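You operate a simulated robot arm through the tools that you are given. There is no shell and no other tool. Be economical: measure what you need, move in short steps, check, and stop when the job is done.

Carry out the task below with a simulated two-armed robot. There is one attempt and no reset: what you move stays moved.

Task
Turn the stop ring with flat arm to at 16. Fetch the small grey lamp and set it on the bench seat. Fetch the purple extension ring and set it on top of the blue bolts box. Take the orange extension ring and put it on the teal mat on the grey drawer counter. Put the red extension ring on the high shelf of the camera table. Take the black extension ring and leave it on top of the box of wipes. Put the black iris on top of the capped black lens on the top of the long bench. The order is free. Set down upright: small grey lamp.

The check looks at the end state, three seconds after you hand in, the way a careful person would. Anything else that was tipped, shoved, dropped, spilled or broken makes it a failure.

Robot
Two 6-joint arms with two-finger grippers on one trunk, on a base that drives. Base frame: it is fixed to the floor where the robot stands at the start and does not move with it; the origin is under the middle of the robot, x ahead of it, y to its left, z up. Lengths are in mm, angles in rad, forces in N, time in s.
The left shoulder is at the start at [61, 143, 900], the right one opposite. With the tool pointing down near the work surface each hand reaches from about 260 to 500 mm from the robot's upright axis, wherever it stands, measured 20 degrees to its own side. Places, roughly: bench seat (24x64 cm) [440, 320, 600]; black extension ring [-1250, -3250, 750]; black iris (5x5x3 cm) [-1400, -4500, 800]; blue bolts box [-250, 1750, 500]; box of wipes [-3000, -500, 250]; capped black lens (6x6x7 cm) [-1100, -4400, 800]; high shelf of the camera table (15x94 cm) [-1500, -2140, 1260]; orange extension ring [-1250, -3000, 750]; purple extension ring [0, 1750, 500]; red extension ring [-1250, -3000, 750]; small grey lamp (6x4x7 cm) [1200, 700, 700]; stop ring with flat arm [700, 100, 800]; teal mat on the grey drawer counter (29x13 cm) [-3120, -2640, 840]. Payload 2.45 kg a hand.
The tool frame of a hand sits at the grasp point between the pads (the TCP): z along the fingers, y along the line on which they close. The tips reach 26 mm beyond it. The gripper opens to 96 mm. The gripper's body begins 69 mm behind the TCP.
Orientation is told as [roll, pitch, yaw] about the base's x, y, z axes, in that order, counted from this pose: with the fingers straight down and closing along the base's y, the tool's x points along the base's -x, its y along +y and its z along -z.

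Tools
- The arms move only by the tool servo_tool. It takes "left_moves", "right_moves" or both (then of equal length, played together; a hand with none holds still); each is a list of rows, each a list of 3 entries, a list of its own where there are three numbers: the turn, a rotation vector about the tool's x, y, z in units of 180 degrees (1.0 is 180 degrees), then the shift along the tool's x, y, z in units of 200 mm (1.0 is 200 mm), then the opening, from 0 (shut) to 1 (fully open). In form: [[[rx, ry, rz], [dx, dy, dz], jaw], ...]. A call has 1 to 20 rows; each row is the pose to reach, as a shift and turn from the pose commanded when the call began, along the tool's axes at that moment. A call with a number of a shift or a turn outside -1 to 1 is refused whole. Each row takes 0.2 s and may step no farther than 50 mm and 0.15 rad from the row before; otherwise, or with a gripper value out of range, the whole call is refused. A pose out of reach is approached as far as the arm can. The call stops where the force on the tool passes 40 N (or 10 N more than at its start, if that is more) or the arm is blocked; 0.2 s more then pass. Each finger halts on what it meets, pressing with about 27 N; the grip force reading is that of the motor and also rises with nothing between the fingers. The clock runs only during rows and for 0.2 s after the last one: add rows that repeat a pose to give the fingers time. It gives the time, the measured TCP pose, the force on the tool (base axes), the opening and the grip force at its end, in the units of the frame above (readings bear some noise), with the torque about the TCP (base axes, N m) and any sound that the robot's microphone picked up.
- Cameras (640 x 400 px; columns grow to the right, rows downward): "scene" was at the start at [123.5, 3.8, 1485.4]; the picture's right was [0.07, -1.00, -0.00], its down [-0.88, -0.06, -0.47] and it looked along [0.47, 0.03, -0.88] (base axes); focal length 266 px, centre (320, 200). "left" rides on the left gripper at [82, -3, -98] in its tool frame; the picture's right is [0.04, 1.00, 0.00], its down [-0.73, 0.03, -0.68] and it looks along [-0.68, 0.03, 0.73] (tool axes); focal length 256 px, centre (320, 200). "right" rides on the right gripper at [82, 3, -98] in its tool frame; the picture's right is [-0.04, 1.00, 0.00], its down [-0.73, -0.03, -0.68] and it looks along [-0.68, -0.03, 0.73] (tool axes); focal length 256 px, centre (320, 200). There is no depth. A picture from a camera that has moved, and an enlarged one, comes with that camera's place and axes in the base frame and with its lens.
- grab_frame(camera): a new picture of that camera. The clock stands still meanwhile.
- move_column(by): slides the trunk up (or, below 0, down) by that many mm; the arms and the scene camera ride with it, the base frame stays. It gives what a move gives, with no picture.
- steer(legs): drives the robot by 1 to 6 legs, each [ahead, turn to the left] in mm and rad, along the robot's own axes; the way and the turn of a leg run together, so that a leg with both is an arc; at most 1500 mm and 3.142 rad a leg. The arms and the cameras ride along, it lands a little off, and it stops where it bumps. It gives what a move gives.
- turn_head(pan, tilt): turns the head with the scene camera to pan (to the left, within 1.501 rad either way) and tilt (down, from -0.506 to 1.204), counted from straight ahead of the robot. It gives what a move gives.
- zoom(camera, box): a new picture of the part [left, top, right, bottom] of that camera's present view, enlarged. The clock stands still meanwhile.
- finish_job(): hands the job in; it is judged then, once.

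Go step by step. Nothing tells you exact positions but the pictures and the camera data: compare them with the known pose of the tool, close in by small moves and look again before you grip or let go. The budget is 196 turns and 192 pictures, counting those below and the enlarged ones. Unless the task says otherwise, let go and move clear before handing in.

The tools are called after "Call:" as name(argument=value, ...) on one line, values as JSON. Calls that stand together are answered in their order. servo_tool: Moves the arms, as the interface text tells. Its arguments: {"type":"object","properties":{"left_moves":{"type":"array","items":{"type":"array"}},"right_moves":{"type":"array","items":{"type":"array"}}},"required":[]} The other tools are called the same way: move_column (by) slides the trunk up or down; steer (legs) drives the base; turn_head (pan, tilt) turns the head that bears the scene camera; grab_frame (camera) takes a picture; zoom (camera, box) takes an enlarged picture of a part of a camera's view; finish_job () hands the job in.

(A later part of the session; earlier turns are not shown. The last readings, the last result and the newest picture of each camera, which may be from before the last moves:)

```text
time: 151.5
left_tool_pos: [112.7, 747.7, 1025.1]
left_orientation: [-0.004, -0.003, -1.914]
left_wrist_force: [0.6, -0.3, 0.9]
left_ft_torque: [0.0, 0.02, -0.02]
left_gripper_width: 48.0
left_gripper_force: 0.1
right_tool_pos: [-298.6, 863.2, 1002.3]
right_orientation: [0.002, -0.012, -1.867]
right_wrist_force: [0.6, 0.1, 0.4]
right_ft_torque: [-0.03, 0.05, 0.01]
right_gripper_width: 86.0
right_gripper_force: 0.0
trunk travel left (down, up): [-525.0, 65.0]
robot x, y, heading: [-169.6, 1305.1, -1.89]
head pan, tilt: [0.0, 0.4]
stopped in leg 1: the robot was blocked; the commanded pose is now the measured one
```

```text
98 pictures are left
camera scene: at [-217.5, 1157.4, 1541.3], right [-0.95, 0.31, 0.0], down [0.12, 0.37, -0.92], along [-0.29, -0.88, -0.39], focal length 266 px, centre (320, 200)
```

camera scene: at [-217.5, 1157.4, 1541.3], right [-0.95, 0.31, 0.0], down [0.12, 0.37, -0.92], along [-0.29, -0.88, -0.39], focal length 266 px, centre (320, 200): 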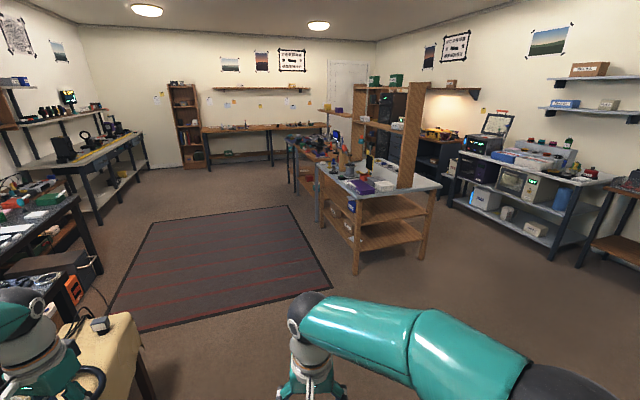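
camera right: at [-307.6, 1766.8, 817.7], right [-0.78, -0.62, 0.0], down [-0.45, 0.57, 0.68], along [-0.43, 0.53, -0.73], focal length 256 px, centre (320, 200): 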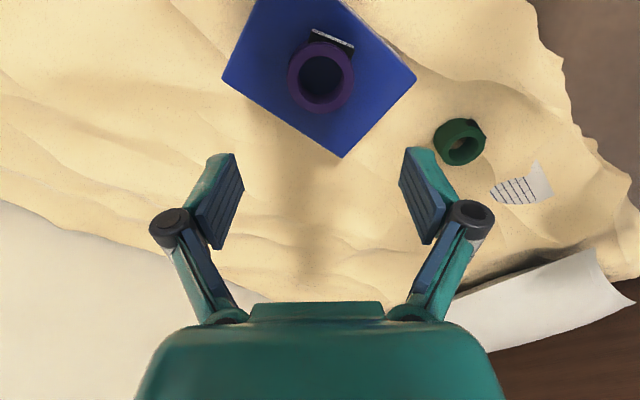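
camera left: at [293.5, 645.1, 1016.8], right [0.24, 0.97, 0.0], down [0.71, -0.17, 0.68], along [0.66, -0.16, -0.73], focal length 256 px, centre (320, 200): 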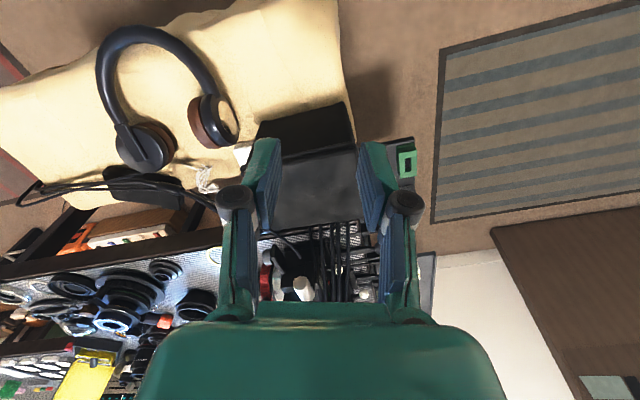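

I drive south along the open corridor toward the camera table.

Call:
steer(legs=[[0, 0.225], [1400, 0], [1400, 0], [1200, 0]])

Call:
turn_head(pan=-0.9, tilt=0.5)

Call:
grab_frame(camera="scene")

```text
time: 152.3
left_tool_pos: [113.4, 750.5, 1027.7]
left_orientation: [-0.005, -0.003, -1.91]
left_wrist_force: [0.1, 0.1, -0.4]
left_ft_torque: [-0.01, 0.01, 0.0]
left_gripper_width: 47.8
left_gripper_force: 0.0
right_tool_pos: [-296.8, 861.8, 1003.8]
right_orientation: [0.004, -0.008, -1.865]
right_wrist_force: [0.3, -0.2, -0.7]
right_ft_torque: [0.0, 0.05, -0.02]
right_gripper_width: 86.3
right_gripper_force: 0.2
trunk travel left (down, up): [-525.0, 65.0]
robot x, y, heading: [-175.6, 1306.2, -1.89]
head pan, tilt: [0.0, 0.4]
stopped in leg 1: the robot was blocked; the commanded pose is now the measured one
```

```text
time: 153.5
left_tool_pos: [114.9, 750.1, 1027.5]
left_orientation: [-0.003, -0.002, -1.91]
left_wrist_force: [-0.5, -0.2, 0.8]
left_ft_torque: [0.0, 0.02, -0.02]
left_gripper_width: 48.1
left_gripper_force: 0.1
right_tool_pos: [-297.9, 862.6, 1002.5]
right_orientation: [0.005, -0.008, -1.863]
right_wrist_force: [0.3, 0.2, 0.2]
right_ft_torque: [-0.03, 0.0, -0.01]
right_gripper_width: 86.6
right_gripper_force: 0.1
trunk travel left (down, up): [-525.0, 65.0]
robot x, y, heading: [-170.0, 1303.2, -1.883]
head pan, tilt: [-0.901, 0.499]
```

```text
97 pictures are left
camera scene: at [-276.3, 1213.9, 1532.0], right [-0.35, 0.94, 0.0], down [0.45, 0.17, -0.88], along [-0.82, -0.31, -0.48], focal length 266 px, centre (320, 200)
```

scene: 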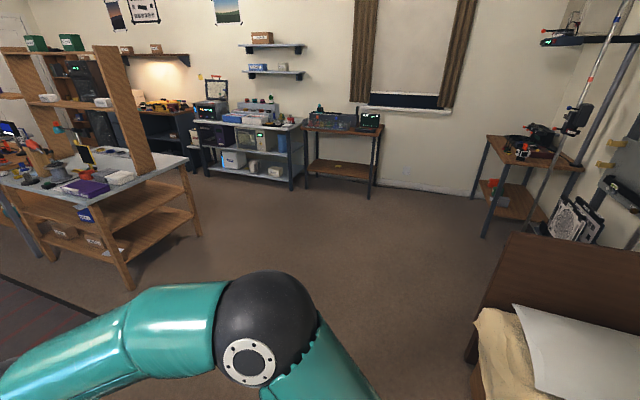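

It is touching the bed behind. I drive forward first, then turn.

Call:
steer(legs=[[700, 0], [0, 0.29], [1400, 0], [1400, 0]])

Call:
grab_frame(camera="scene")

```text
time: 154.2
left_tool_pos: [112.2, 747.6, 1028.3]
left_orientation: [-0.002, -0.003, -1.911]
left_wrist_force: [0.1, -0.2, 0.9]
left_ft_torque: [0.04, -0.03, 0.01]
left_gripper_width: 48.1
left_gripper_force: 0.0
right_tool_pos: [-298.5, 860.9, 1004.5]
right_orientation: [0.007, -0.011, -1.866]
right_wrist_force: [0.3, -0.1, -0.6]
right_ft_torque: [-0.03, -0.04, 0.02]
right_gripper_width: 86.4
right_gripper_force: 0.0
trunk travel left (down, up): [-525.0, 65.0]
robot x, y, heading: [-171.0, 1303.4, -1.892]
head pan, tilt: [-0.901, 0.499]
stopped in leg 1: the robot was blocked; the commanded pose is now the measured one
```

```text
96 pictures are left
camera scene: at [-276.9, 1212.8, 1532.0], right [-0.35, 0.94, 0.0], down [0.45, 0.17, -0.88], along [-0.82, -0.3, -0.48], focal length 266 px, centre (320, 200)
```

scene: 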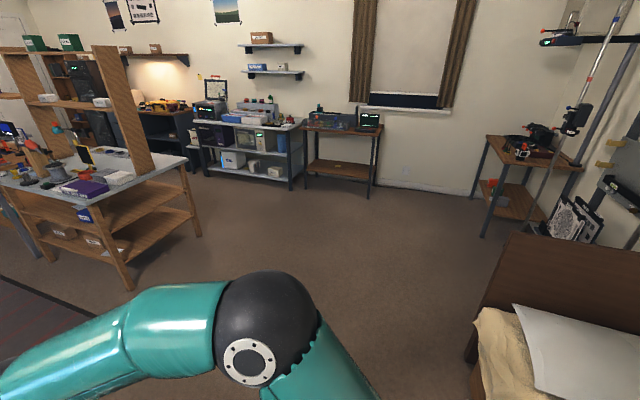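

Call:
turn_head(pan=1.5, tilt=1.1)

Call:
grab_frame(camera="scene")

Call:
turn_head(pan=-1.5, tilt=1.1)

Call:
grab_frame(camera="scene")

```text
time: 156.4
left_tool_pos: [113.9, 748.1, 1029.1]
left_orientation: [-0.001, -0.003, -1.91]
left_wrist_force: [-0.1, 0.1, 0.1]
left_ft_torque: [-0.01, -0.01, -0.01]
left_gripper_width: 47.9
left_gripper_force: 0.2
right_tool_pos: [-298.4, 860.1, 1004.6]
right_orientation: [0.006, -0.011, -1.866]
right_wrist_force: [-0.6, 0.6, -0.7]
right_ft_torque: [-0.03, -0.01, 0.01]
right_gripper_width: 86.4
right_gripper_force: 0.0
trunk travel left (down, up): [-525.0, 65.0]
robot x, y, heading: [-169.9, 1300.9, -1.884]
head pan, tilt: [1.499, 1.1]
```

```text
95 pictures are left
camera scene: at [-133.0, 1220.5, 1484.3], right [-0.38, -0.93, 0.0], down [-0.82, 0.34, -0.45], along [0.42, -0.17, -0.89], focal length 266 px, centre (320, 200)
```

scene: 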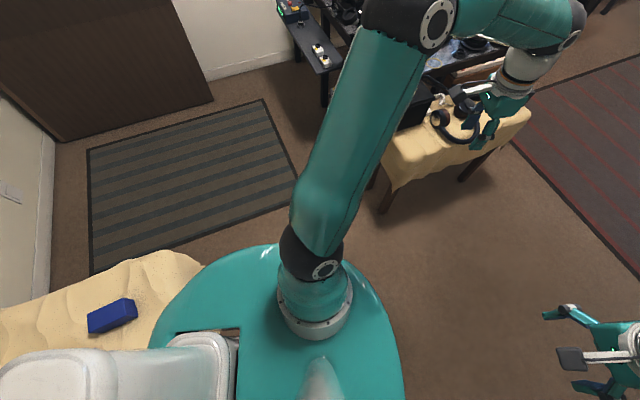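

```text
time: 159.0
left_tool_pos: [113.0, 749.0, 1029.5]
left_orientation: [-0.003, -0.004, -1.911]
left_wrist_force: [-0.3, 0.0, -0.8]
left_ft_torque: [-0.02, -0.01, 0.0]
left_gripper_width: 48.0
left_gripper_force: 0.0
right_tool_pos: [-300.2, 861.3, 1003.3]
right_orientation: [0.005, -0.011, -1.865]
right_wrist_force: [-0.1, 0.4, 0.1]
right_ft_torque: [-0.02, -0.03, -0.02]
right_gripper_width: 86.2
right_gripper_force: 0.1
trunk travel left (down, up): [-525.0, 65.0]
robot x, y, heading: [-172.3, 1301.1, -1.889]
head pan, tilt: [-1.499, 1.1]
```

```text
94 pictures are left
camera scene: at [-252.7, 1259.7, 1484.3], right [0.24, 0.97, 0.0], down [0.86, -0.22, -0.45], along [-0.44, 0.11, -0.89], focal length 266 px, centre (320, 200)
```

scene: 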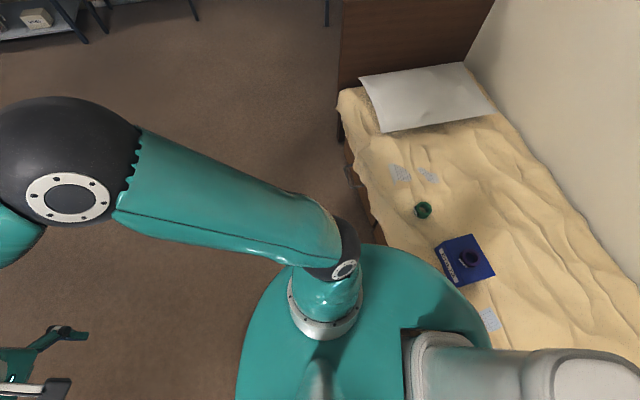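

The robot's rear pod is over/against the bed. I turn back right slightly and then pull forward.

Call:
steer(legs=[[0, -0.1], [150, 0]])

```text
time: 160.9
left_tool_pos: [-2.8, 585.5, 1027.6]
left_orientation: [-0.002, 0.0, -2.008]
left_wrist_force: [0.0, 0.1, -0.8]
left_ft_torque: [0.04, -0.02, -0.01]
left_gripper_width: 47.9
left_gripper_force: 0.2
right_tool_pos: [-402.1, 739.2, 1002.7]
right_orientation: [0.005, -0.007, -1.964]
right_wrist_force: [0.1, -0.7, -0.8]
right_ft_torque: [0.0, -0.02, 0.01]
right_gripper_width: 86.5
right_gripper_force: 0.1
trunk travel left (down, up): [-525.0, 65.0]
robot x, y, heading: [-233.7, 1166.7, -1.984]
head pan, tilt: [-1.499, 1.1]
```

Call:
steer(legs=[[450, 0], [0, 0.39], [1300, 0], [1300, 0], [700, 0]])

Call:
turn_head(pan=-0.9, tilt=0.5)

Call:
grab_frame(camera="scene")

```text
time: 180.9
left_tool_pos: [-87.7, -2981.7, 1028.6]
left_orientation: [-0.003, 0.0, -1.623]
left_wrist_force: [-0.7, 0.6, 0.7]
left_ft_torque: [0.01, -0.01, 0.04]
left_gripper_width: 47.9
left_gripper_force: 0.0
right_tool_pos: [-514.3, -2991.6, 1005.1]
right_orientation: [0.004, -0.008, -1.575]
right_wrist_force: [0.5, -0.2, -0.1]
right_ft_torque: [0.0, -0.02, -0.01]
right_gripper_width: 86.5
right_gripper_force: 0.1
trunk travel left (down, up): [-525.0, 65.0]
robot x, y, heading: [-525.4, -2533.8, -1.596]
head pan, tilt: [-1.499, 1.1]
```

```text
time: 181.9
left_tool_pos: [-87.3, -2981.9, 1029.0]
left_orientation: [-0.001, -0.003, -1.623]
left_wrist_force: [0.2, 0.2, -0.9]
left_ft_torque: [0.01, -0.04, 0.0]
left_gripper_width: 47.9
left_gripper_force: 0.1
right_tool_pos: [-515.0, -2989.9, 1004.7]
right_orientation: [0.006, -0.01, -1.575]
right_wrist_force: [0.7, 1.2, 0.3]
right_ft_torque: [0.02, 0.02, 0.02]
right_gripper_width: 86.3
right_gripper_force: 0.1
trunk travel left (down, up): [-525.0, 65.0]
robot x, y, heading: [-518.2, -2529.6, -1.592]
head pan, tilt: [-0.901, 0.499]
```

```text
93 pictures are left
camera scene: at [-595.6, -2646.8, 1531.9], right [-0.6, 0.8, 0.0], down [0.38, 0.29, -0.88], along [-0.7, -0.53, -0.48], focal length 266 px, centre (320, 200)
```

scene: 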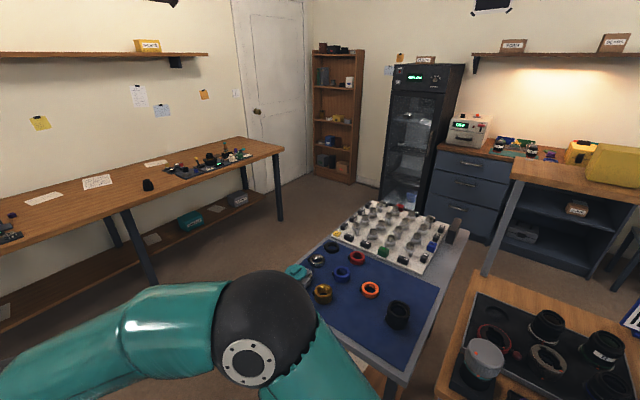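

I see a table with a blue mat carrying rings. I zoom on it.

Call:
zoom(camera="scene", box=[270, 190, 480, 350])

Call:
turn_head(pan=-1.5, tilt=0.4)

Call:
grab_frame(camera="scene")

```text
2.50 times, centred on (375, 270) of scene
camera zoom: at [-595.6, -2646.8, 1531.9], right [-0.6, 0.8, 0.0], down [0.38, 0.29, -0.88], along [-0.7, -0.53, -0.48], focal length 666 px, centre (182, 25)
```

zoom: 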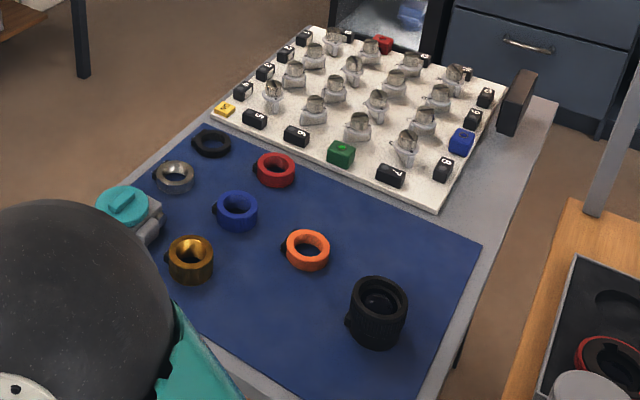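

```text
time: 182.9
left_tool_pos: [-87.7, -2983.2, 1029.2]
left_orientation: [-0.001, -0.003, -1.623]
left_wrist_force: [0.3, 0.0, 0.1]
left_ft_torque: [0.01, 0.01, 0.01]
left_gripper_width: 48.2
left_gripper_force: 0.0
right_tool_pos: [-514.2, -2990.2, 1006.2]
right_orientation: [0.008, -0.011, -1.578]
right_wrist_force: [-0.5, 0.6, 0.5]
right_ft_torque: [0.01, 0.02, 0.02]
right_gripper_width: 86.1
right_gripper_force: 0.0
trunk travel left (down, up): [-525.0, 65.0]
robot x, y, heading: [-521.6, -2530.7, -1.599]
head pan, tilt: [-1.499, 0.4]
```

```text
91 pictures are left
camera scene: at [-615.3, -2596.5, 1541.2], right [-0.05, 1.0, 0.0], down [0.39, 0.02, -0.92], along [-0.92, -0.04, -0.39], focal length 266 px, centre (320, 200)
```

scene: 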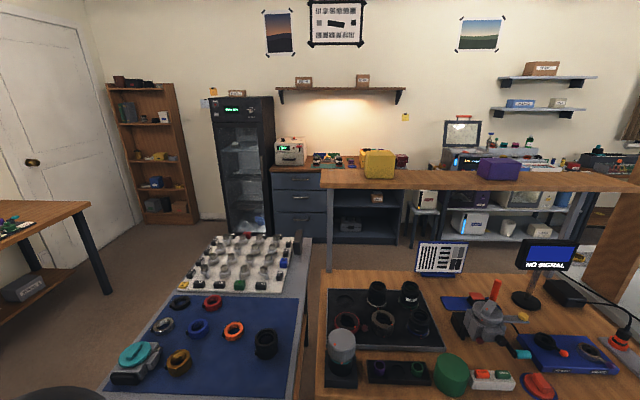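

The ring table stands at x≈-1090 and beyond; the thin black ring, red and orange rings are on the blue mat. The high shelf is best served from behind (x<-1600). I drive up to the ring table first.

Call:
steer(legs=[[430, 0], [0, -0.8]])

Call:
steer(legs=[[0, -0.74]])

Call:
turn_head(pan=0.0, tilt=0.8)

Call:
grab_frame(camera="scene")

```text
time: 187.9
left_tool_pos: [-548.2, -3589.6, 1028.7]
left_orientation: [-0.001, -0.002, -2.417]
left_wrist_force: [-0.5, -0.7, 0.5]
left_ft_torque: [-0.01, -0.02, 0.0]
left_gripper_width: 48.0
left_gripper_force: 0.1
right_tool_pos: [-854.4, -3290.9, 1004.7]
right_orientation: [0.006, -0.01, -2.369]
right_wrist_force: [-0.2, 0.0, 0.2]
right_ft_torque: [0.02, -0.01, -0.02]
right_gripper_width: 86.3
right_gripper_force: 0.1
trunk travel left (down, up): [-525.0, 65.0]
robot x, y, heading: [-507.3, -2988.1, -2.392]
head pan, tilt: [-1.499, 0.4]
```

```text
time: 190.5
left_tool_pos: [-945.0, -3401.7, 1030.0]
left_orientation: [-0.003, -0.002, 3.121]
left_wrist_force: [-0.5, -0.3, -1.5]
left_ft_torque: [0.0, 0.01, 0.03]
left_gripper_width: 48.3
left_gripper_force: 0.1
right_tool_pos: [-968.7, -2976.4, 1005.0]
right_orientation: [0.007, -0.009, -3.115]
right_wrist_force: [0.4, 0.4, 0.1]
right_ft_torque: [0.01, -0.02, 0.0]
right_gripper_width: 86.3
right_gripper_force: 0.1
trunk travel left (down, up): [-525.0, 65.0]
robot x, y, heading: [-504.2, -3018.9, -3.125]
head pan, tilt: [-1.499, 0.4]
```

```text
time: 192.1
left_tool_pos: [-944.8, -3404.1, 1029.7]
left_orientation: [-0.003, -0.002, 3.121]
left_wrist_force: [0.4, -0.3, -0.2]
left_ft_torque: [-0.01, 0.04, -0.01]
left_gripper_width: 48.1
left_gripper_force: 0.0
right_tool_pos: [-967.5, -2977.1, 1006.3]
right_orientation: [0.007, -0.011, -3.115]
right_wrist_force: [-0.1, 0.7, 0.0]
right_ft_torque: [0.01, -0.03, -0.02]
right_gripper_width: 86.2
right_gripper_force: 0.0
trunk travel left (down, up): [-525.0, 65.0]
robot x, y, heading: [-507.4, -3023.6, -3.123]
head pan, tilt: [0.0, 0.799]
```

```text
90 pictures are left
camera scene: at [-650.8, -3024.4, 1506.1], right [-0.02, 1.0, 0.0], down [0.72, 0.01, -0.7], along [-0.7, -0.01, -0.72], focal length 266 px, centre (320, 200)
```

scene: 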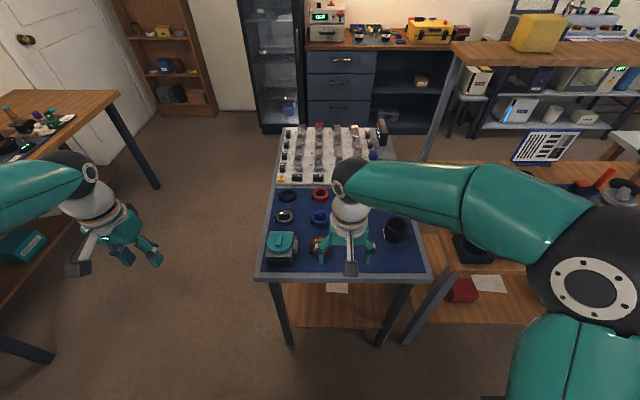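

I drive forward 250 to the table front.

Call:
steer(legs=[[250, 0]])

Call:
servo_tool(left_moves=[[[0, 0, 0], [-0.1, 0.15, 0], 0.9], [[0, 0, 0], [-0.2, 0.3, 0.05], 0.9], [[0, 0, 0], [-0.3, 0.45, 0.15], 0.9], [[0, 0, 0], [-0.4, 0.6, 0.25], 0.9], [[0, 0, 0], [-0.5, 0.7, 0.35], 0.9], [[0, 0, 0], [-0.6, 0.8, 0.45], 0.9]])

Call:
grab_frame(camera="left")

Call:
grab_frame(camera="right")

```text
time: 194.0
left_tool_pos: [-1197.8, -3407.8, 1028.2]
left_orientation: [-0.002, -0.002, 3.12]
left_wrist_force: [-0.2, -0.8, 0.5]
left_ft_torque: [0.02, -0.04, -0.01]
left_gripper_width: 47.9
left_gripper_force: 0.1
right_tool_pos: [-1219.5, -2980.4, 1005.1]
right_orientation: [0.007, -0.008, -3.118]
right_wrist_force: [-0.4, 0.2, 0.4]
right_ft_torque: [0.0, 0.01, 0.03]
right_gripper_width: 86.4
right_gripper_force: 0.1
trunk travel left (down, up): [-525.0, 65.0]
robot x, y, heading: [-757.1, -3027.4, -3.124]
head pan, tilt: [0.0, 0.799]
```

```text
time: 195.4
left_tool_pos: [-1323.7, -3563.9, 936.8]
left_orientation: [-0.004, 0.0, 3.119]
left_wrist_force: [-0.5, 0.0, -0.7]
left_ft_torque: [0.02, -0.03, -0.02]
left_gripper_width: 86.3
left_gripper_force: 0.0
right_tool_pos: [-1220.3, -2980.9, 1005.2]
right_orientation: [0.006, -0.01, -3.115]
right_wrist_force: [-0.2, -0.2, 0.4]
right_ft_torque: [0.02, -0.02, -0.01]
right_gripper_width: 86.3
right_gripper_force: 0.0
trunk travel left (down, up): [-525.0, 65.0]
robot x, y, heading: [-756.7, -3027.7, -3.129]
head pan, tilt: [0.0, 0.799]
```

```text
89 pictures are left
camera left: at [-1242.0, -3562.9, 1037.6], right [0.02, -1.0, 0.0], down [-0.73, -0.02, 0.68], along [-0.68, -0.01, -0.73], focal length 256 px, centre (320, 200)
```

left: 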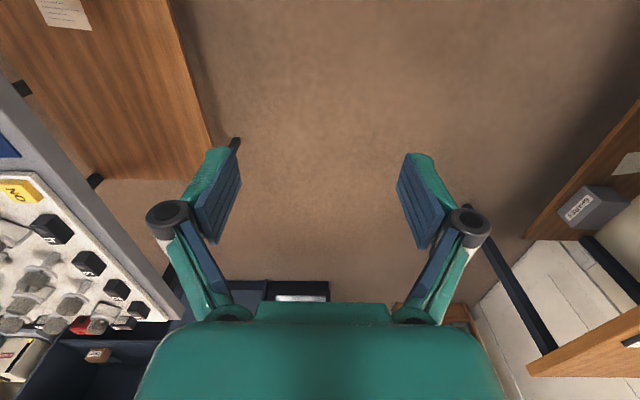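

```text
88 pictures are left
camera right: at [-1137.7, -2980.7, 1103.7], right [-0.02, -1.0, 0.01], down [-0.73, 0.02, 0.69], along [-0.69, 0.01, -0.73], focal length 256 px, centre (320, 200)
```

right: 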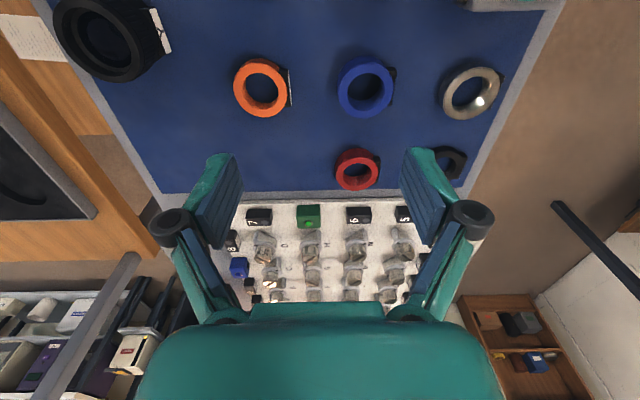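

I sent the left hand outward by mistake; I bring it back while the right hand goes over the orange ring at about (-1254, -2908).

Call:
servo_tool(left_moves=[[[0, 0, 0], [0.05, -0.16, -0.1], 1], [[0, 0, 0], [0.1, -0.33, -0.2], 1], [[0, 0, 0], [0.15, -0.5, -0.3], 1], [[0, 0, 0], [0.2, -0.67, -0.4], 1], [[0, 0, 0], [0.2, -0.84, -0.4], 1], [[0, 0, 0], [0.2, -1.0, -0.4], 1]], right_moves=[[[0, 0, -0.042], [-0.03, -0.06, 0.12], 1], [[0, 0, -0.083], [-0.06, -0.12, 0.25], 1], [[0, 0, -0.125], [-0.09, -0.18, 0.38], 1], [[0, 0, -0.167], [-0.12, -0.25, 0.51], 1], [[0, 0, -0.208], [-0.14, -0.31, 0.64], 1], [[0, 0, -0.25], [-0.16, -0.37, 0.77], 1]])

Call:
grab_frame(camera="right")

```text
time: 196.8
left_tool_pos: [-1275.1, -3364.7, 1021.6]
left_orientation: [-0.003, -0.002, 3.119]
left_wrist_force: [-1.4, 0.7, -0.2]
left_ft_torque: [-0.02, -0.02, -0.01]
left_gripper_width: 96.0
left_gripper_force: 0.0
right_tool_pos: [-1254.7, -2908.2, 852.5]
right_orientation: [-0.002, -0.012, -2.328]
right_wrist_force: [-0.5, -0.3, -0.8]
right_ft_torque: [0.0, -0.01, -0.02]
right_gripper_width: 95.8
right_gripper_force: 0.0
trunk travel left (down, up): [-525.0, 65.0]
robot x, y, heading: [-760.3, -3025.2, -3.124]
head pan, tilt: [0.0, 0.799]
```

```text
87 pictures are left
camera right: at [-1195.4, -2849.6, 949.4], right [0.7, -0.72, 0.0], down [-0.52, -0.51, 0.69], along [-0.49, -0.48, -0.73], focal length 256 px, centre (320, 200)
```

right: 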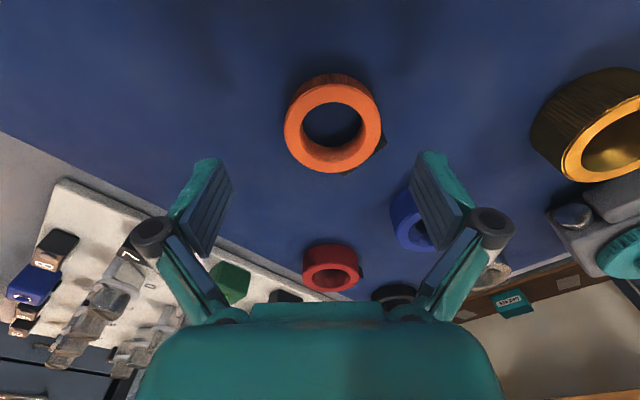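

Orange ring top centre is (-1247, -2912, 791). Its tag lies at -y, so I turn the jaws nearer to the x axis and go down around it.

Call:
servo_tool(right_moves=[[[0, 0, -0.044], [0.003, 0.01, 0], 1], [[0, 0, -0.088], [0.006, 0.02, 0.05], 1], [[0, 0, -0.132], [0.01, 0.03, 0.1], 1], [[0, 0, -0.175], [0.013, 0.039, 0.18], 1]])

Call:
grab_frame(camera="right")

```text
time: 197.8
left_tool_pos: [-1275.9, -3364.0, 1020.2]
left_orientation: [-0.001, -0.001, 3.12]
left_wrist_force: [0.9, -0.6, -0.7]
left_ft_torque: [0.03, 0.01, -0.01]
left_gripper_width: 96.0
left_gripper_force: 0.0
right_tool_pos: [-1247.0, -2912.2, 815.1]
right_orientation: [-0.009, -0.01, -1.778]
right_wrist_force: [0.3, -0.1, -1.3]
right_ft_torque: [0.0, 0.0, 0.02]
right_gripper_width: 95.9
right_gripper_force: 0.1
trunk travel left (down, up): [-525.0, 65.0]
robot x, y, heading: [-757.1, -3026.0, -3.128]
head pan, tilt: [0.0, 0.799]
```

```text
86 pictures are left
camera right: at [-1226.2, -2831.0, 913.2], right [0.97, -0.25, -0.01], down [-0.17, -0.71, 0.69], along [-0.17, -0.66, -0.73], focal length 256 px, centre (320, 200)
```

right: 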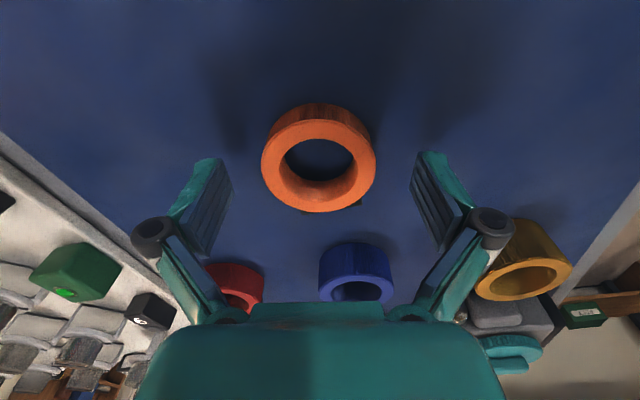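

Call:
servo_tool(right_moves=[[[0, 0, 0], [0, 0, 0.02], 1], [[0, 0, 0], [0, 0, 0.038], 0.8], [[0, 0, 0], [0, 0, 0.038], 0.6], [[0, 0, 0], [0, 0, 0.038], 0.4], [[0, 0, 0], [0, 0, 0.038], 0.4]])

Call:
grab_frame(camera="right")

```text
time: 199.0
left_tool_pos: [-1275.2, -3364.2, 1021.2]
left_orientation: [-0.002, -0.001, 3.122]
left_wrist_force: [0.0, -0.6, -0.3]
left_ft_torque: [-0.03, -0.02, 0.01]
left_gripper_width: 96.0
left_gripper_force: 0.0
right_tool_pos: [-1248.0, -2911.8, 807.8]
right_orientation: [-0.011, -0.009, -1.783]
right_wrist_force: [-2.0, 0.0, 4.0]
right_ft_torque: [-0.02, 0.1, -0.06]
right_gripper_width: 61.2
right_gripper_force: 27.1
trunk travel left (down, up): [-525.0, 65.0]
robot x, y, heading: [-758.3, -3025.9, -3.123]
head pan, tilt: [0.0, 0.799]
```

```text
85 pictures are left
camera right: at [-1226.2, -2830.9, 906.6], right [0.97, -0.25, -0.01], down [-0.17, -0.71, 0.69], along [-0.18, -0.66, -0.73], focal length 256 px, centre (320, 200)
```

right: 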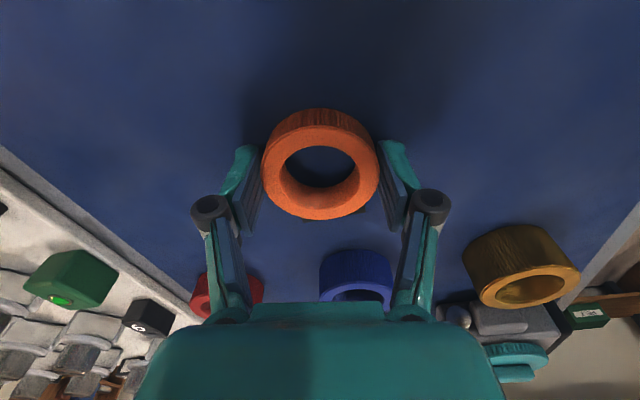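

Orange ring gripped. I lift it away and bring the left hand toward the red ring.

Call:
servo_tool(left_moves=[[[0, 0, 0], [0, -0.15, 0], 1], [[0, 0, 0], [0, -0.3, 0], 1], [[0, 0, 0], [0, -0.45, 0], 1], [[0, 0, 0], [-0.1, -0.6, 0], 1], [[0, 0, 0], [-0.2, -0.75, 0.1], 1], [[0, 0, 0], [-0.3, -0.9, 0.2], 1], [[0, 0, 0], [-0.4, -1.0, 0.3], 1]], right_moves=[[[0, 0, 0], [0, 0, -0.15], 0.35], [[0, 0, 0], [0, 0, -0.35], 0.35], [[0, 0, 0], [0, 0, -0.55], 0.35], [[0, 0, 0], [0.1, 0.05, -0.75], 0.35], [[0, 0, 0], [0.25, 0.1, -0.9], 0.35], [[0, 0, 0], [0.45, 0.15, -0.95], 0.35], [[0, 0, 0], [0.61, 0.23, -0.95], 0.35]])

Call:
servo_tool(left_moves=[[[0, 0, 0.04], [-0.05, -0.15, 0.08], 1], [[0, 0, 0.08], [-0.08, -0.3, 0.15], 1], [[0, 0, 0.12], [-0.1, -0.45, 0.2], 1], [[0, 0, 0.16], [-0.12, -0.55, 0.25], 1], [[0, 0, 0.2], [-0.14, -0.62, 0.3], 1], [[0, 0, 0.24], [-0.14, -0.64, 0.4], 1]])

Call:
grab_frame(camera="left")

Call:
grab_frame(camera="scene")

```text
time: 200.6
left_tool_pos: [-1351.8, -3162.4, 962.2]
left_orientation: [-0.002, 0.0, 3.12]
left_wrist_force: [-0.6, -0.2, -1.3]
left_ft_torque: [0.01, 0.01, 0.0]
left_gripper_width: 96.0
left_gripper_force: 0.1
right_tool_pos: [-1174.0, -2799.0, 999.7]
right_orientation: [-0.009, -0.009, -1.781]
right_wrist_force: [-0.3, 0.8, -0.7]
right_ft_torque: [-0.01, 0.04, 0.0]
right_gripper_width: 61.1
right_gripper_force: 27.3
trunk travel left (down, up): [-525.0, 65.0]
robot x, y, heading: [-757.4, -3027.5, -3.121]
head pan, tilt: [0.0, 0.799]
```

```text
time: 202.0
left_tool_pos: [-1377.9, -3034.1, 881.4]
left_orientation: [0.001, -0.004, 2.364]
left_wrist_force: [-1.5, 0.1, 0.3]
left_ft_torque: [0.01, 0.03, 0.02]
left_gripper_width: 95.7
left_gripper_force: 0.1
right_tool_pos: [-1174.4, -2800.6, 997.3]
right_orientation: [-0.007, -0.008, -1.783]
right_wrist_force: [0.3, -0.3, -0.1]
right_ft_torque: [-0.02, 0.0, 0.03]
right_gripper_width: 61.0
right_gripper_force: 27.3
trunk travel left (down, up): [-525.0, 65.0]
robot x, y, heading: [-760.5, -3021.4, -3.126]
head pan, tilt: [0.0, 0.799]
```

```text
84 pictures are left
camera left: at [-1317.6, -3090.1, 981.1], right [-0.67, -0.74, 0.0], down [-0.54, 0.49, 0.68], along [-0.5, 0.46, -0.73], focal length 256 px, centre (320, 200)
```

left: 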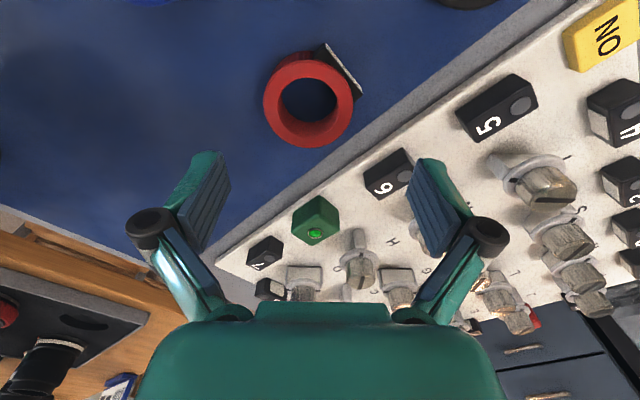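

```text
83 pictures are left
camera scene: at [-902.7, -3028.4, 1506.0], right [-0.02, 1.0, 0.0], down [0.72, 0.01, -0.7], along [-0.7, -0.01, -0.72], focal length 266 px, centre (320, 200)
```

scene: 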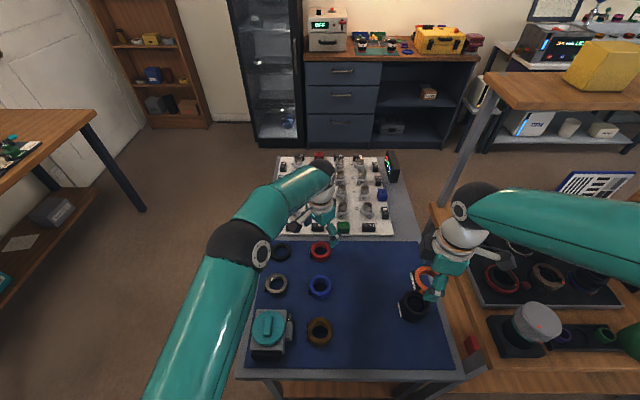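

Red ring top centre is about (-1366, -3034, 798). I centre over it and turn the jaws away from the tag.

Call:
servo_tool(left_moves=[[[0, 0, 0.046], [0.02, -0.02, 0.03], 0.85], [[0, 0, 0.092], [0.05, -0.044, 0.1], 0.85], [[0, 0, 0.14], [0.05, -0.044, 0.2], 0.85], [[0, 0, 0.185], [0.05, -0.044, 0.31], 0.85]])

Call:
grab_frame(camera="left")

```text
time: 203.0
left_tool_pos: [-1364.8, -3034.0, 818.8]
left_orientation: [0.002, -0.004, 1.781]
left_wrist_force: [0.5, 0.9, -0.1]
left_ft_torque: [-0.03, 0.01, -0.01]
left_gripper_width: 81.4
left_gripper_force: 0.1
right_tool_pos: [-1174.4, -2799.9, 999.2]
right_orientation: [-0.01, -0.008, -1.783]
right_wrist_force: [-1.1, 0.1, -0.8]
right_ft_torque: [0.01, 0.02, -0.01]
right_gripper_width: 61.0
right_gripper_force: 26.9
trunk travel left (down, up): [-525.0, 65.0]
robot x, y, heading: [-762.2, -3025.7, -3.123]
head pan, tilt: [0.0, 0.799]
```

```text
82 pictures are left
camera left: at [-1343.9, -3114.3, 918.9], right [-0.97, -0.25, 0.0], down [-0.18, 0.71, 0.68], along [-0.17, 0.66, -0.73], focal length 256 px, centre (320, 200)
```

left: 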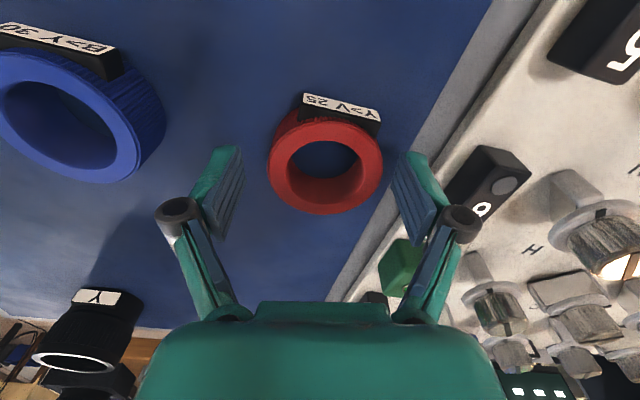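

Call:
servo_tool(left_moves=[[[0, 0, 0], [0, 0.012, 0], 0.78], [[0, 0, 0], [0, 0.012, 0.03], 0.78], [[0, 0, 0], [0, 0.012, 0.055], 0.75], [[0, 0, 0], [0, 0.012, 0.055], 0.5], [[0, 0, 0], [0, 0.012, 0.055], 0.35], [[0, 0, 0], [0, 0.012, 0.055], 0.35]])

Call:
grab_frame(camera="left")

```text
time: 204.4
left_tool_pos: [-1366.3, -3035.1, 809.8]
left_orientation: [0.004, -0.003, 1.786]
left_wrist_force: [-2.4, -0.1, 3.2]
left_ft_torque: [-0.02, 0.17, 0.07]
left_gripper_width: 61.4
left_gripper_force: 26.9
right_tool_pos: [-1175.2, -2801.1, 998.9]
right_orientation: [-0.01, -0.009, -1.781]
right_wrist_force: [0.9, 0.1, -0.9]
right_ft_torque: [-0.01, 0.01, 0.04]
right_gripper_width: 60.8
right_gripper_force: 26.9
trunk travel left (down, up): [-525.0, 65.0]
robot x, y, heading: [-762.3, -3023.5, -3.129]
head pan, tilt: [0.0, 0.799]
```

```text
81 pictures are left
camera left: at [-1345.6, -3115.3, 908.8], right [-0.97, -0.25, 0.0], down [-0.18, 0.71, 0.68], along [-0.17, 0.66, -0.73], focal length 256 px, centre (320, 200)
```

left: 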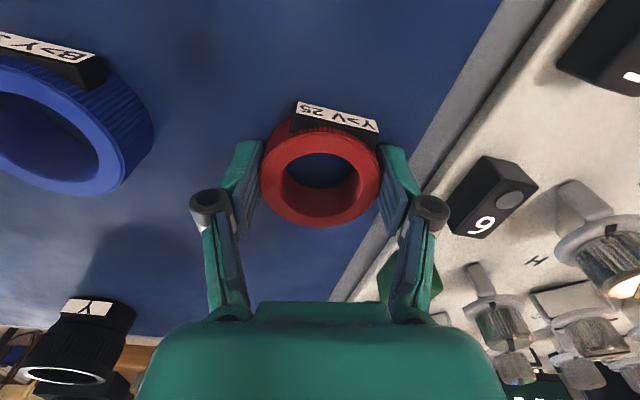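

Both rings are held. I lift, tuck, and begin driving around the south end of the ring table.

Call:
servo_tool(left_moves=[[[0, 0, 0], [0, 0, -0.15], 0.35], [[0, 0, 0], [0, 0, -0.35], 0.35], [[0, 0, 0], [0, 0, -0.55], 0.35], [[0, 0, 0], [0.1, -0.1, -0.75], 0.35], [[0, 0, 0], [0.25, -0.2, -0.9], 0.35], [[0, 0, 0], [0.45, -0.3, -0.95], 0.35], [[0, 0, 0], [0.65, -0.4, -0.95], 0.35], [[0, 0, 0], [0.85, -0.5, -0.95], 0.35]])

Call:
steer(legs=[[-260, 0], [0, 0.78]])

Call:
steer(legs=[[0, 0.78], [740, 0]])

Call:
steer(legs=[[0, -0.78]])

Call:
steer(legs=[[0, -0.78]])

Call:
turn_head(pan=0.0, tilt=0.6)

Call:
grab_frame(camera="scene")

```text
time: 206.2
left_tool_pos: [-1232.0, -3181.1, 995.5]
left_orientation: [0.001, -0.004, 1.785]
left_wrist_force: [0.1, 0.3, -1.5]
left_ft_torque: [0.01, 0.01, 0.0]
left_gripper_width: 61.2
left_gripper_force: 27.2
right_tool_pos: [-1173.2, -2802.1, 999.6]
right_orientation: [-0.01, -0.008, -1.782]
right_wrist_force: [0.5, 0.5, -1.1]
right_ft_torque: [0.02, 0.05, -0.01]
right_gripper_width: 60.7
right_gripper_force: 26.8
trunk travel left (down, up): [-525.0, 65.0]
robot x, y, heading: [-760.8, -3022.9, -3.128]
head pan, tilt: [0.0, 0.799]
```

```text
time: 210.3
left_tool_pos: [-730.6, -3465.7, 996.3]
left_orientation: [0.001, -0.003, 2.561]
left_wrist_force: [0.2, -0.4, -1.7]
left_ft_torque: [0.04, 0.03, 0.01]
left_gripper_width: 61.3
left_gripper_force: 26.9
right_tool_pos: [-955.8, -3153.4, 999.0]
right_orientation: [-0.008, -0.008, -1.005]
right_wrist_force: [0.1, -0.4, -1.0]
right_ft_torque: [0.01, -0.01, 0.0]
right_gripper_width: 60.8
right_gripper_force: 26.8
trunk travel left (down, up): [-525.0, 65.0]
robot x, y, heading: [-524.4, -2999.0, -2.35]
head pan, tilt: [0.0, 0.799]
```

```text
time: 216.7
left_tool_pos: [-361.3, -4217.5, 996.2]
left_orientation: [0.002, -0.003, -2.956]
left_wrist_force: [0.4, 0.4, -1.7]
left_ft_torque: [-0.01, 0.0, 0.0]
left_gripper_width: 61.0
left_gripper_force: 26.6
right_tool_pos: [-739.9, -4147.9, 999.5]
right_orientation: [-0.009, -0.008, -0.237]
right_wrist_force: [-0.1, -0.8, 0.0]
right_ft_torque: [-0.05, 0.0, 0.02]
right_gripper_width: 60.2
right_gripper_force: 27.2
trunk travel left (down, up): [-525.0, 65.0]
robot x, y, heading: [-537.6, -3737.4, -1.58]
head pan, tilt: [0.0, 0.799]
```

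```text
time: 219.4
left_tool_pos: [-751.8, -4200.5, 996.1]
left_orientation: [0.001, -0.002, 2.541]
left_wrist_force: [-0.1, -0.5, -0.5]
left_ft_torque: [-0.01, -0.01, 0.03]
left_gripper_width: 60.9
left_gripper_force: 26.7
right_tool_pos: [-970.2, -3884.5, 999.2]
right_orientation: [-0.008, -0.01, -1.024]
right_wrist_force: [-0.2, -0.6, -1.2]
right_ft_torque: [0.01, 0.0, 0.03]
right_gripper_width: 60.1
right_gripper_force: 26.5
trunk travel left (down, up): [-525.0, 65.0]
robot x, y, heading: [-516.5, -3761.6, -2.37]
head pan, tilt: [0.0, 0.799]
```

```text
time: 222.1
left_tool_pos: [-994.6, -3903.9, 998.5]
left_orientation: [0.0, -0.002, 1.753]
left_wrist_force: [0.0, -0.3, -1.0]
left_ft_torque: [-0.05, 0.0, 0.04]
left_gripper_width: 60.4
left_gripper_force: 27.1
right_tool_pos: [-924.2, -3526.5, 998.3]
right_orientation: [-0.009, -0.009, -1.813]
right_wrist_force: [-1.0, 0.1, -1.6]
right_ft_torque: [0.0, -0.03, 0.02]
right_gripper_width: 59.9
right_gripper_force: 27.2
trunk travel left (down, up): [-525.0, 65.0]
robot x, y, heading: [-515.2, -3798.0, 3.134]
head pan, tilt: [0.0, 0.799]
```

```text
time: 222.8
left_tool_pos: [-992.2, -3904.9, 997.5]
left_orientation: [0.002, -0.004, 1.752]
left_wrist_force: [-0.2, -0.9, -1.1]
left_ft_torque: [0.02, 0.02, 0.03]
left_gripper_width: 60.6
left_gripper_force: 27.1
right_tool_pos: [-922.7, -3527.2, 1000.8]
right_orientation: [-0.008, -0.007, -1.81]
right_wrist_force: [-0.9, -0.1, -1.6]
right_ft_torque: [0.04, -0.01, -0.02]
right_gripper_width: 59.8
right_gripper_force: 26.6
trunk travel left (down, up): [-525.0, 65.0]
robot x, y, heading: [-515.5, -3794.8, 3.134]
head pan, tilt: [0.0, 0.6]
```

```text
80 pictures are left
camera scene: at [-666.2, -3796.5, 1522.9], right [0.01, 1.0, 0.0], down [0.57, 0.0, -0.82], along [-0.82, 0.01, -0.57], focal length 266 px, centre (320, 200)
```

scene: 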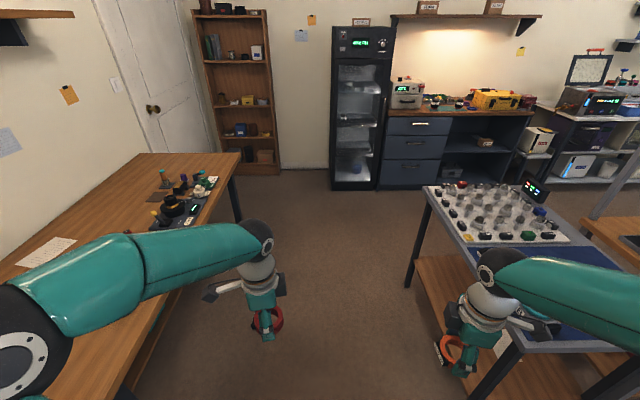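

I drive west past the ring table.

Call:
steer(legs=[[900, 0], [850, 0], [0, -0.7]])

Call:
steer(legs=[[700, 0]])

Call:
grab_frame(camera="scene")

```text
time: 233.9
left_tool_pos: [-2695.3, -3555.8, 997.7]
left_orientation: [-0.001, -0.002, 1.048]
left_wrist_force: [-0.3, -0.8, -1.2]
left_ft_torque: [-0.03, 0.03, 0.0]
left_gripper_width: 59.9
left_gripper_force: 26.8
right_tool_pos: [-2398.6, -3313.1, 1000.1]
right_orientation: [-0.009, -0.009, -2.518]
right_wrist_force: [0.0, 0.4, -0.3]
right_ft_torque: [0.01, -0.01, -0.01]
right_gripper_width: 59.8
right_gripper_force: 26.5
trunk travel left (down, up): [-525.0, 65.0]
robot x, y, heading: [-2281.5, -3802.6, 2.436]
head pan, tilt: [0.0, 0.6]
```

```text
time: 236.2
left_tool_pos: [-2949.4, -3331.8, 998.1]
left_orientation: [-0.03, 0.005, 1.082]
left_wrist_force: [0.7, 0.3, -0.9]
left_ft_torque: [-0.07, -0.03, 0.0]
left_gripper_width: 60.0
left_gripper_force: 27.4
right_tool_pos: [-2656.6, -3086.5, 1000.5]
right_orientation: [-0.008, -0.011, -2.523]
right_wrist_force: [-0.3, 0.1, -1.7]
right_ft_torque: [-0.04, 0.01, 0.03]
right_gripper_width: 59.8
right_gripper_force: 26.8
trunk travel left (down, up): [-525.0, 65.0]
robot x, y, heading: [-2544.9, -3580.9, 2.429]
head pan, tilt: [0.0, 0.6]
stopped in leg 1: the force on the tool passed its limit at 96 N (the readings are from after the stop); the commanded pose is now the measured one
```

```text
79 pictures are left
camera scene: at [-2658.1, -3481.2, 1522.5], right [0.65, 0.76, 0.0], down [0.43, -0.37, -0.82], along [-0.62, 0.54, -0.57], focal length 266 px, centre (320, 200)
```

scene: 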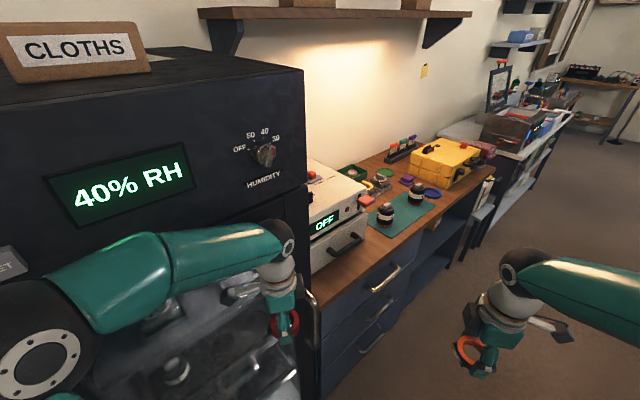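

The left hand bumped the dry cabinet's front. I back off at once and check.

Call:
steer(legs=[[-200, 0]])

Call:
grab_frame(camera="scene")

Call:
grab_frame(camera="left")

```text
time: 237.8
left_tool_pos: [-2795.5, -3462.7, 999.4]
left_orientation: [-0.027, 0.0, 1.078]
left_wrist_force: [-0.3, -0.3, -1.1]
left_ft_torque: [0.01, 0.04, 0.02]
left_gripper_width: 59.9
left_gripper_force: 27.1
right_tool_pos: [-2502.7, -3219.9, 1001.0]
right_orientation: [-0.008, -0.009, -2.528]
right_wrist_force: [0.1, -0.7, -0.6]
right_ft_torque: [0.01, 0.04, -0.02]
right_gripper_width: 60.0
right_gripper_force: 26.9
trunk travel left (down, up): [-525.0, 65.0]
robot x, y, heading: [-2392.4, -3714.5, 2.425]
head pan, tilt: [0.0, 0.6]
```

```text
78 pictures are left
camera scene: at [-2504.8, -3615.9, 1523.1], right [0.66, 0.75, 0.0], down [0.43, -0.37, -0.83], along [-0.62, 0.54, -0.56], focal length 266 px, centre (320, 200)
```

scene: 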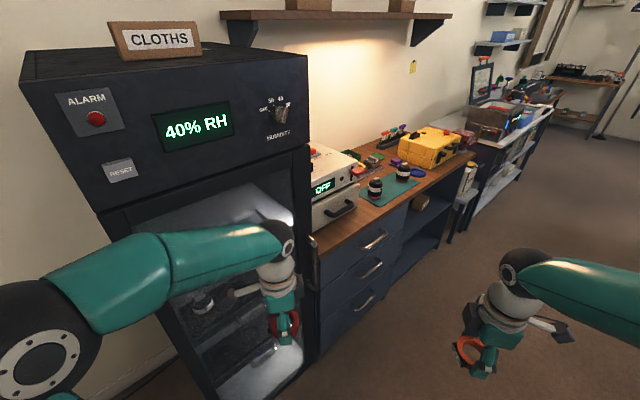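

```text
77 pictures are left
camera left: at [-2833.7, -3535.6, 1099.6], right [-0.9, 0.44, -0.03], down [0.3, 0.67, 0.68], along [0.31, 0.6, -0.74], focal length 256 px, centre (320, 200)
```

left: 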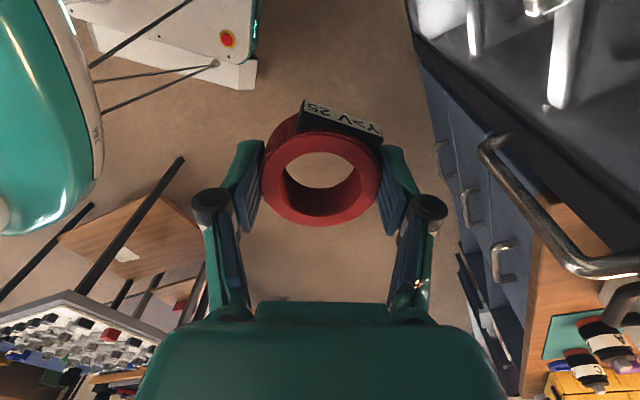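

Nothing seems damaged and the ring is still held. I now go north parallel to the cabinets, then face the counter.

Call:
steer(legs=[[0, -0.85]])

Call:
steer(legs=[[860, 0], [0, 0.75]])

Call:
steer(legs=[[0, 0.75]])

Call:
turn_head(pan=-0.2, tilt=0.7)

Call:
grab_frame(camera="scene")

```text
time: 240.7
left_tool_pos: [-2471.6, -3242.8, 998.5]
left_orientation: [-0.03, 0.002, 0.233]
left_wrist_force: [-0.1, 0.1, -0.9]
left_ft_torque: [-0.03, 0.03, -0.01]
left_gripper_width: 59.5
left_gripper_force: 27.2
right_tool_pos: [-2095.5, -3301.5, 1001.4]
right_orientation: [-0.007, -0.008, 2.909]
right_wrist_force: [-0.5, -0.7, -0.7]
right_ft_torque: [-0.02, -0.02, -0.01]
right_gripper_width: 59.9
right_gripper_force: 27.1
trunk travel left (down, up): [-525.0, 65.0]
robot x, y, heading: [-2428.7, -3714.2, 1.585]
head pan, tilt: [0.0, 0.6]
```

```text
time: 247.7
left_tool_pos: [-2796.1, -2522.6, 999.0]
left_orientation: [-0.03, 0.002, 0.992]
left_wrist_force: [-0.1, 0.7, -0.9]
left_ft_torque: [-0.01, -0.01, 0.0]
left_gripper_width: 60.0
left_gripper_force: 27.1
right_tool_pos: [-2481.2, -2307.1, 1001.9]
right_orientation: [-0.008, -0.008, -2.617]
right_wrist_force: [-0.5, 0.2, -0.8]
right_ft_torque: [0.02, 0.0, 0.02]
right_gripper_width: 59.8
right_gripper_force: 26.6
trunk travel left (down, up): [-525.0, 65.0]
robot x, y, heading: [-2419.8, -2814.1, 2.344]
head pan, tilt: [0.0, 0.6]
```

```text
time: 250.3
left_tool_pos: [-2892.5, -2866.2, 997.6]
left_orientation: [-0.03, 0.002, 1.757]
left_wrist_force: [-0.4, 0.4, -1.0]
left_ft_torque: [0.0, -0.01, 0.01]
left_gripper_width: 59.9
left_gripper_force: 27.2
right_tool_pos: [-2818.0, -2490.9, 1002.1]
right_orientation: [-0.008, -0.01, -1.85]
right_wrist_force: [0.0, 1.2, -2.0]
right_ft_torque: [0.03, 0.01, -0.01]
right_gripper_width: 59.8
right_gripper_force: 27.0
trunk travel left (down, up): [-525.0, 65.0]
robot x, y, heading: [-2420.8, -2779.0, 3.099]
head pan, tilt: [0.0, 0.6]
```

```text
time: 251.1
left_tool_pos: [-2891.8, -2863.5, 1001.0]
left_orientation: [-0.027, 0.003, 1.758]
left_wrist_force: [-0.2, -0.1, -0.6]
left_ft_torque: [-0.07, 0.01, 0.01]
left_gripper_width: 59.8
left_gripper_force: 26.5
right_tool_pos: [-2816.1, -2490.0, 1003.1]
right_orientation: [-0.012, -0.009, -1.849]
right_wrist_force: [-0.7, -0.9, -0.9]
right_ft_torque: [-0.04, 0.0, 0.0]
right_gripper_width: 59.9
right_gripper_force: 26.7
trunk travel left (down, up): [-525.0, 65.0]
robot x, y, heading: [-2421.3, -2777.6, 3.097]
head pan, tilt: [-0.201, 0.7]
```

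```text
76 pictures are left
camera scene: at [-2564.0, -2755.1, 1514.3], right [0.24, 0.97, 0.0], down [0.63, -0.16, -0.76], along [-0.74, 0.18, -0.64], focal length 266 px, centre (320, 200)
```

scene: 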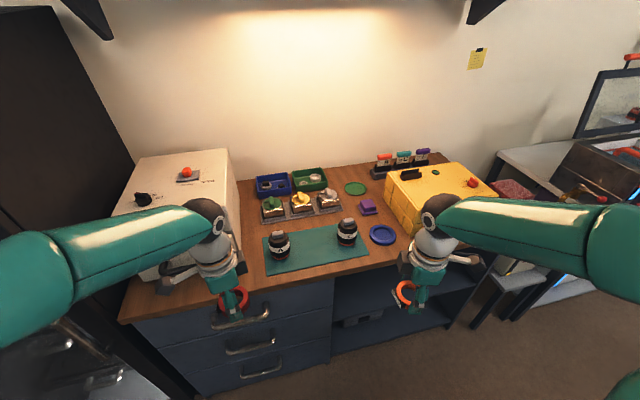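

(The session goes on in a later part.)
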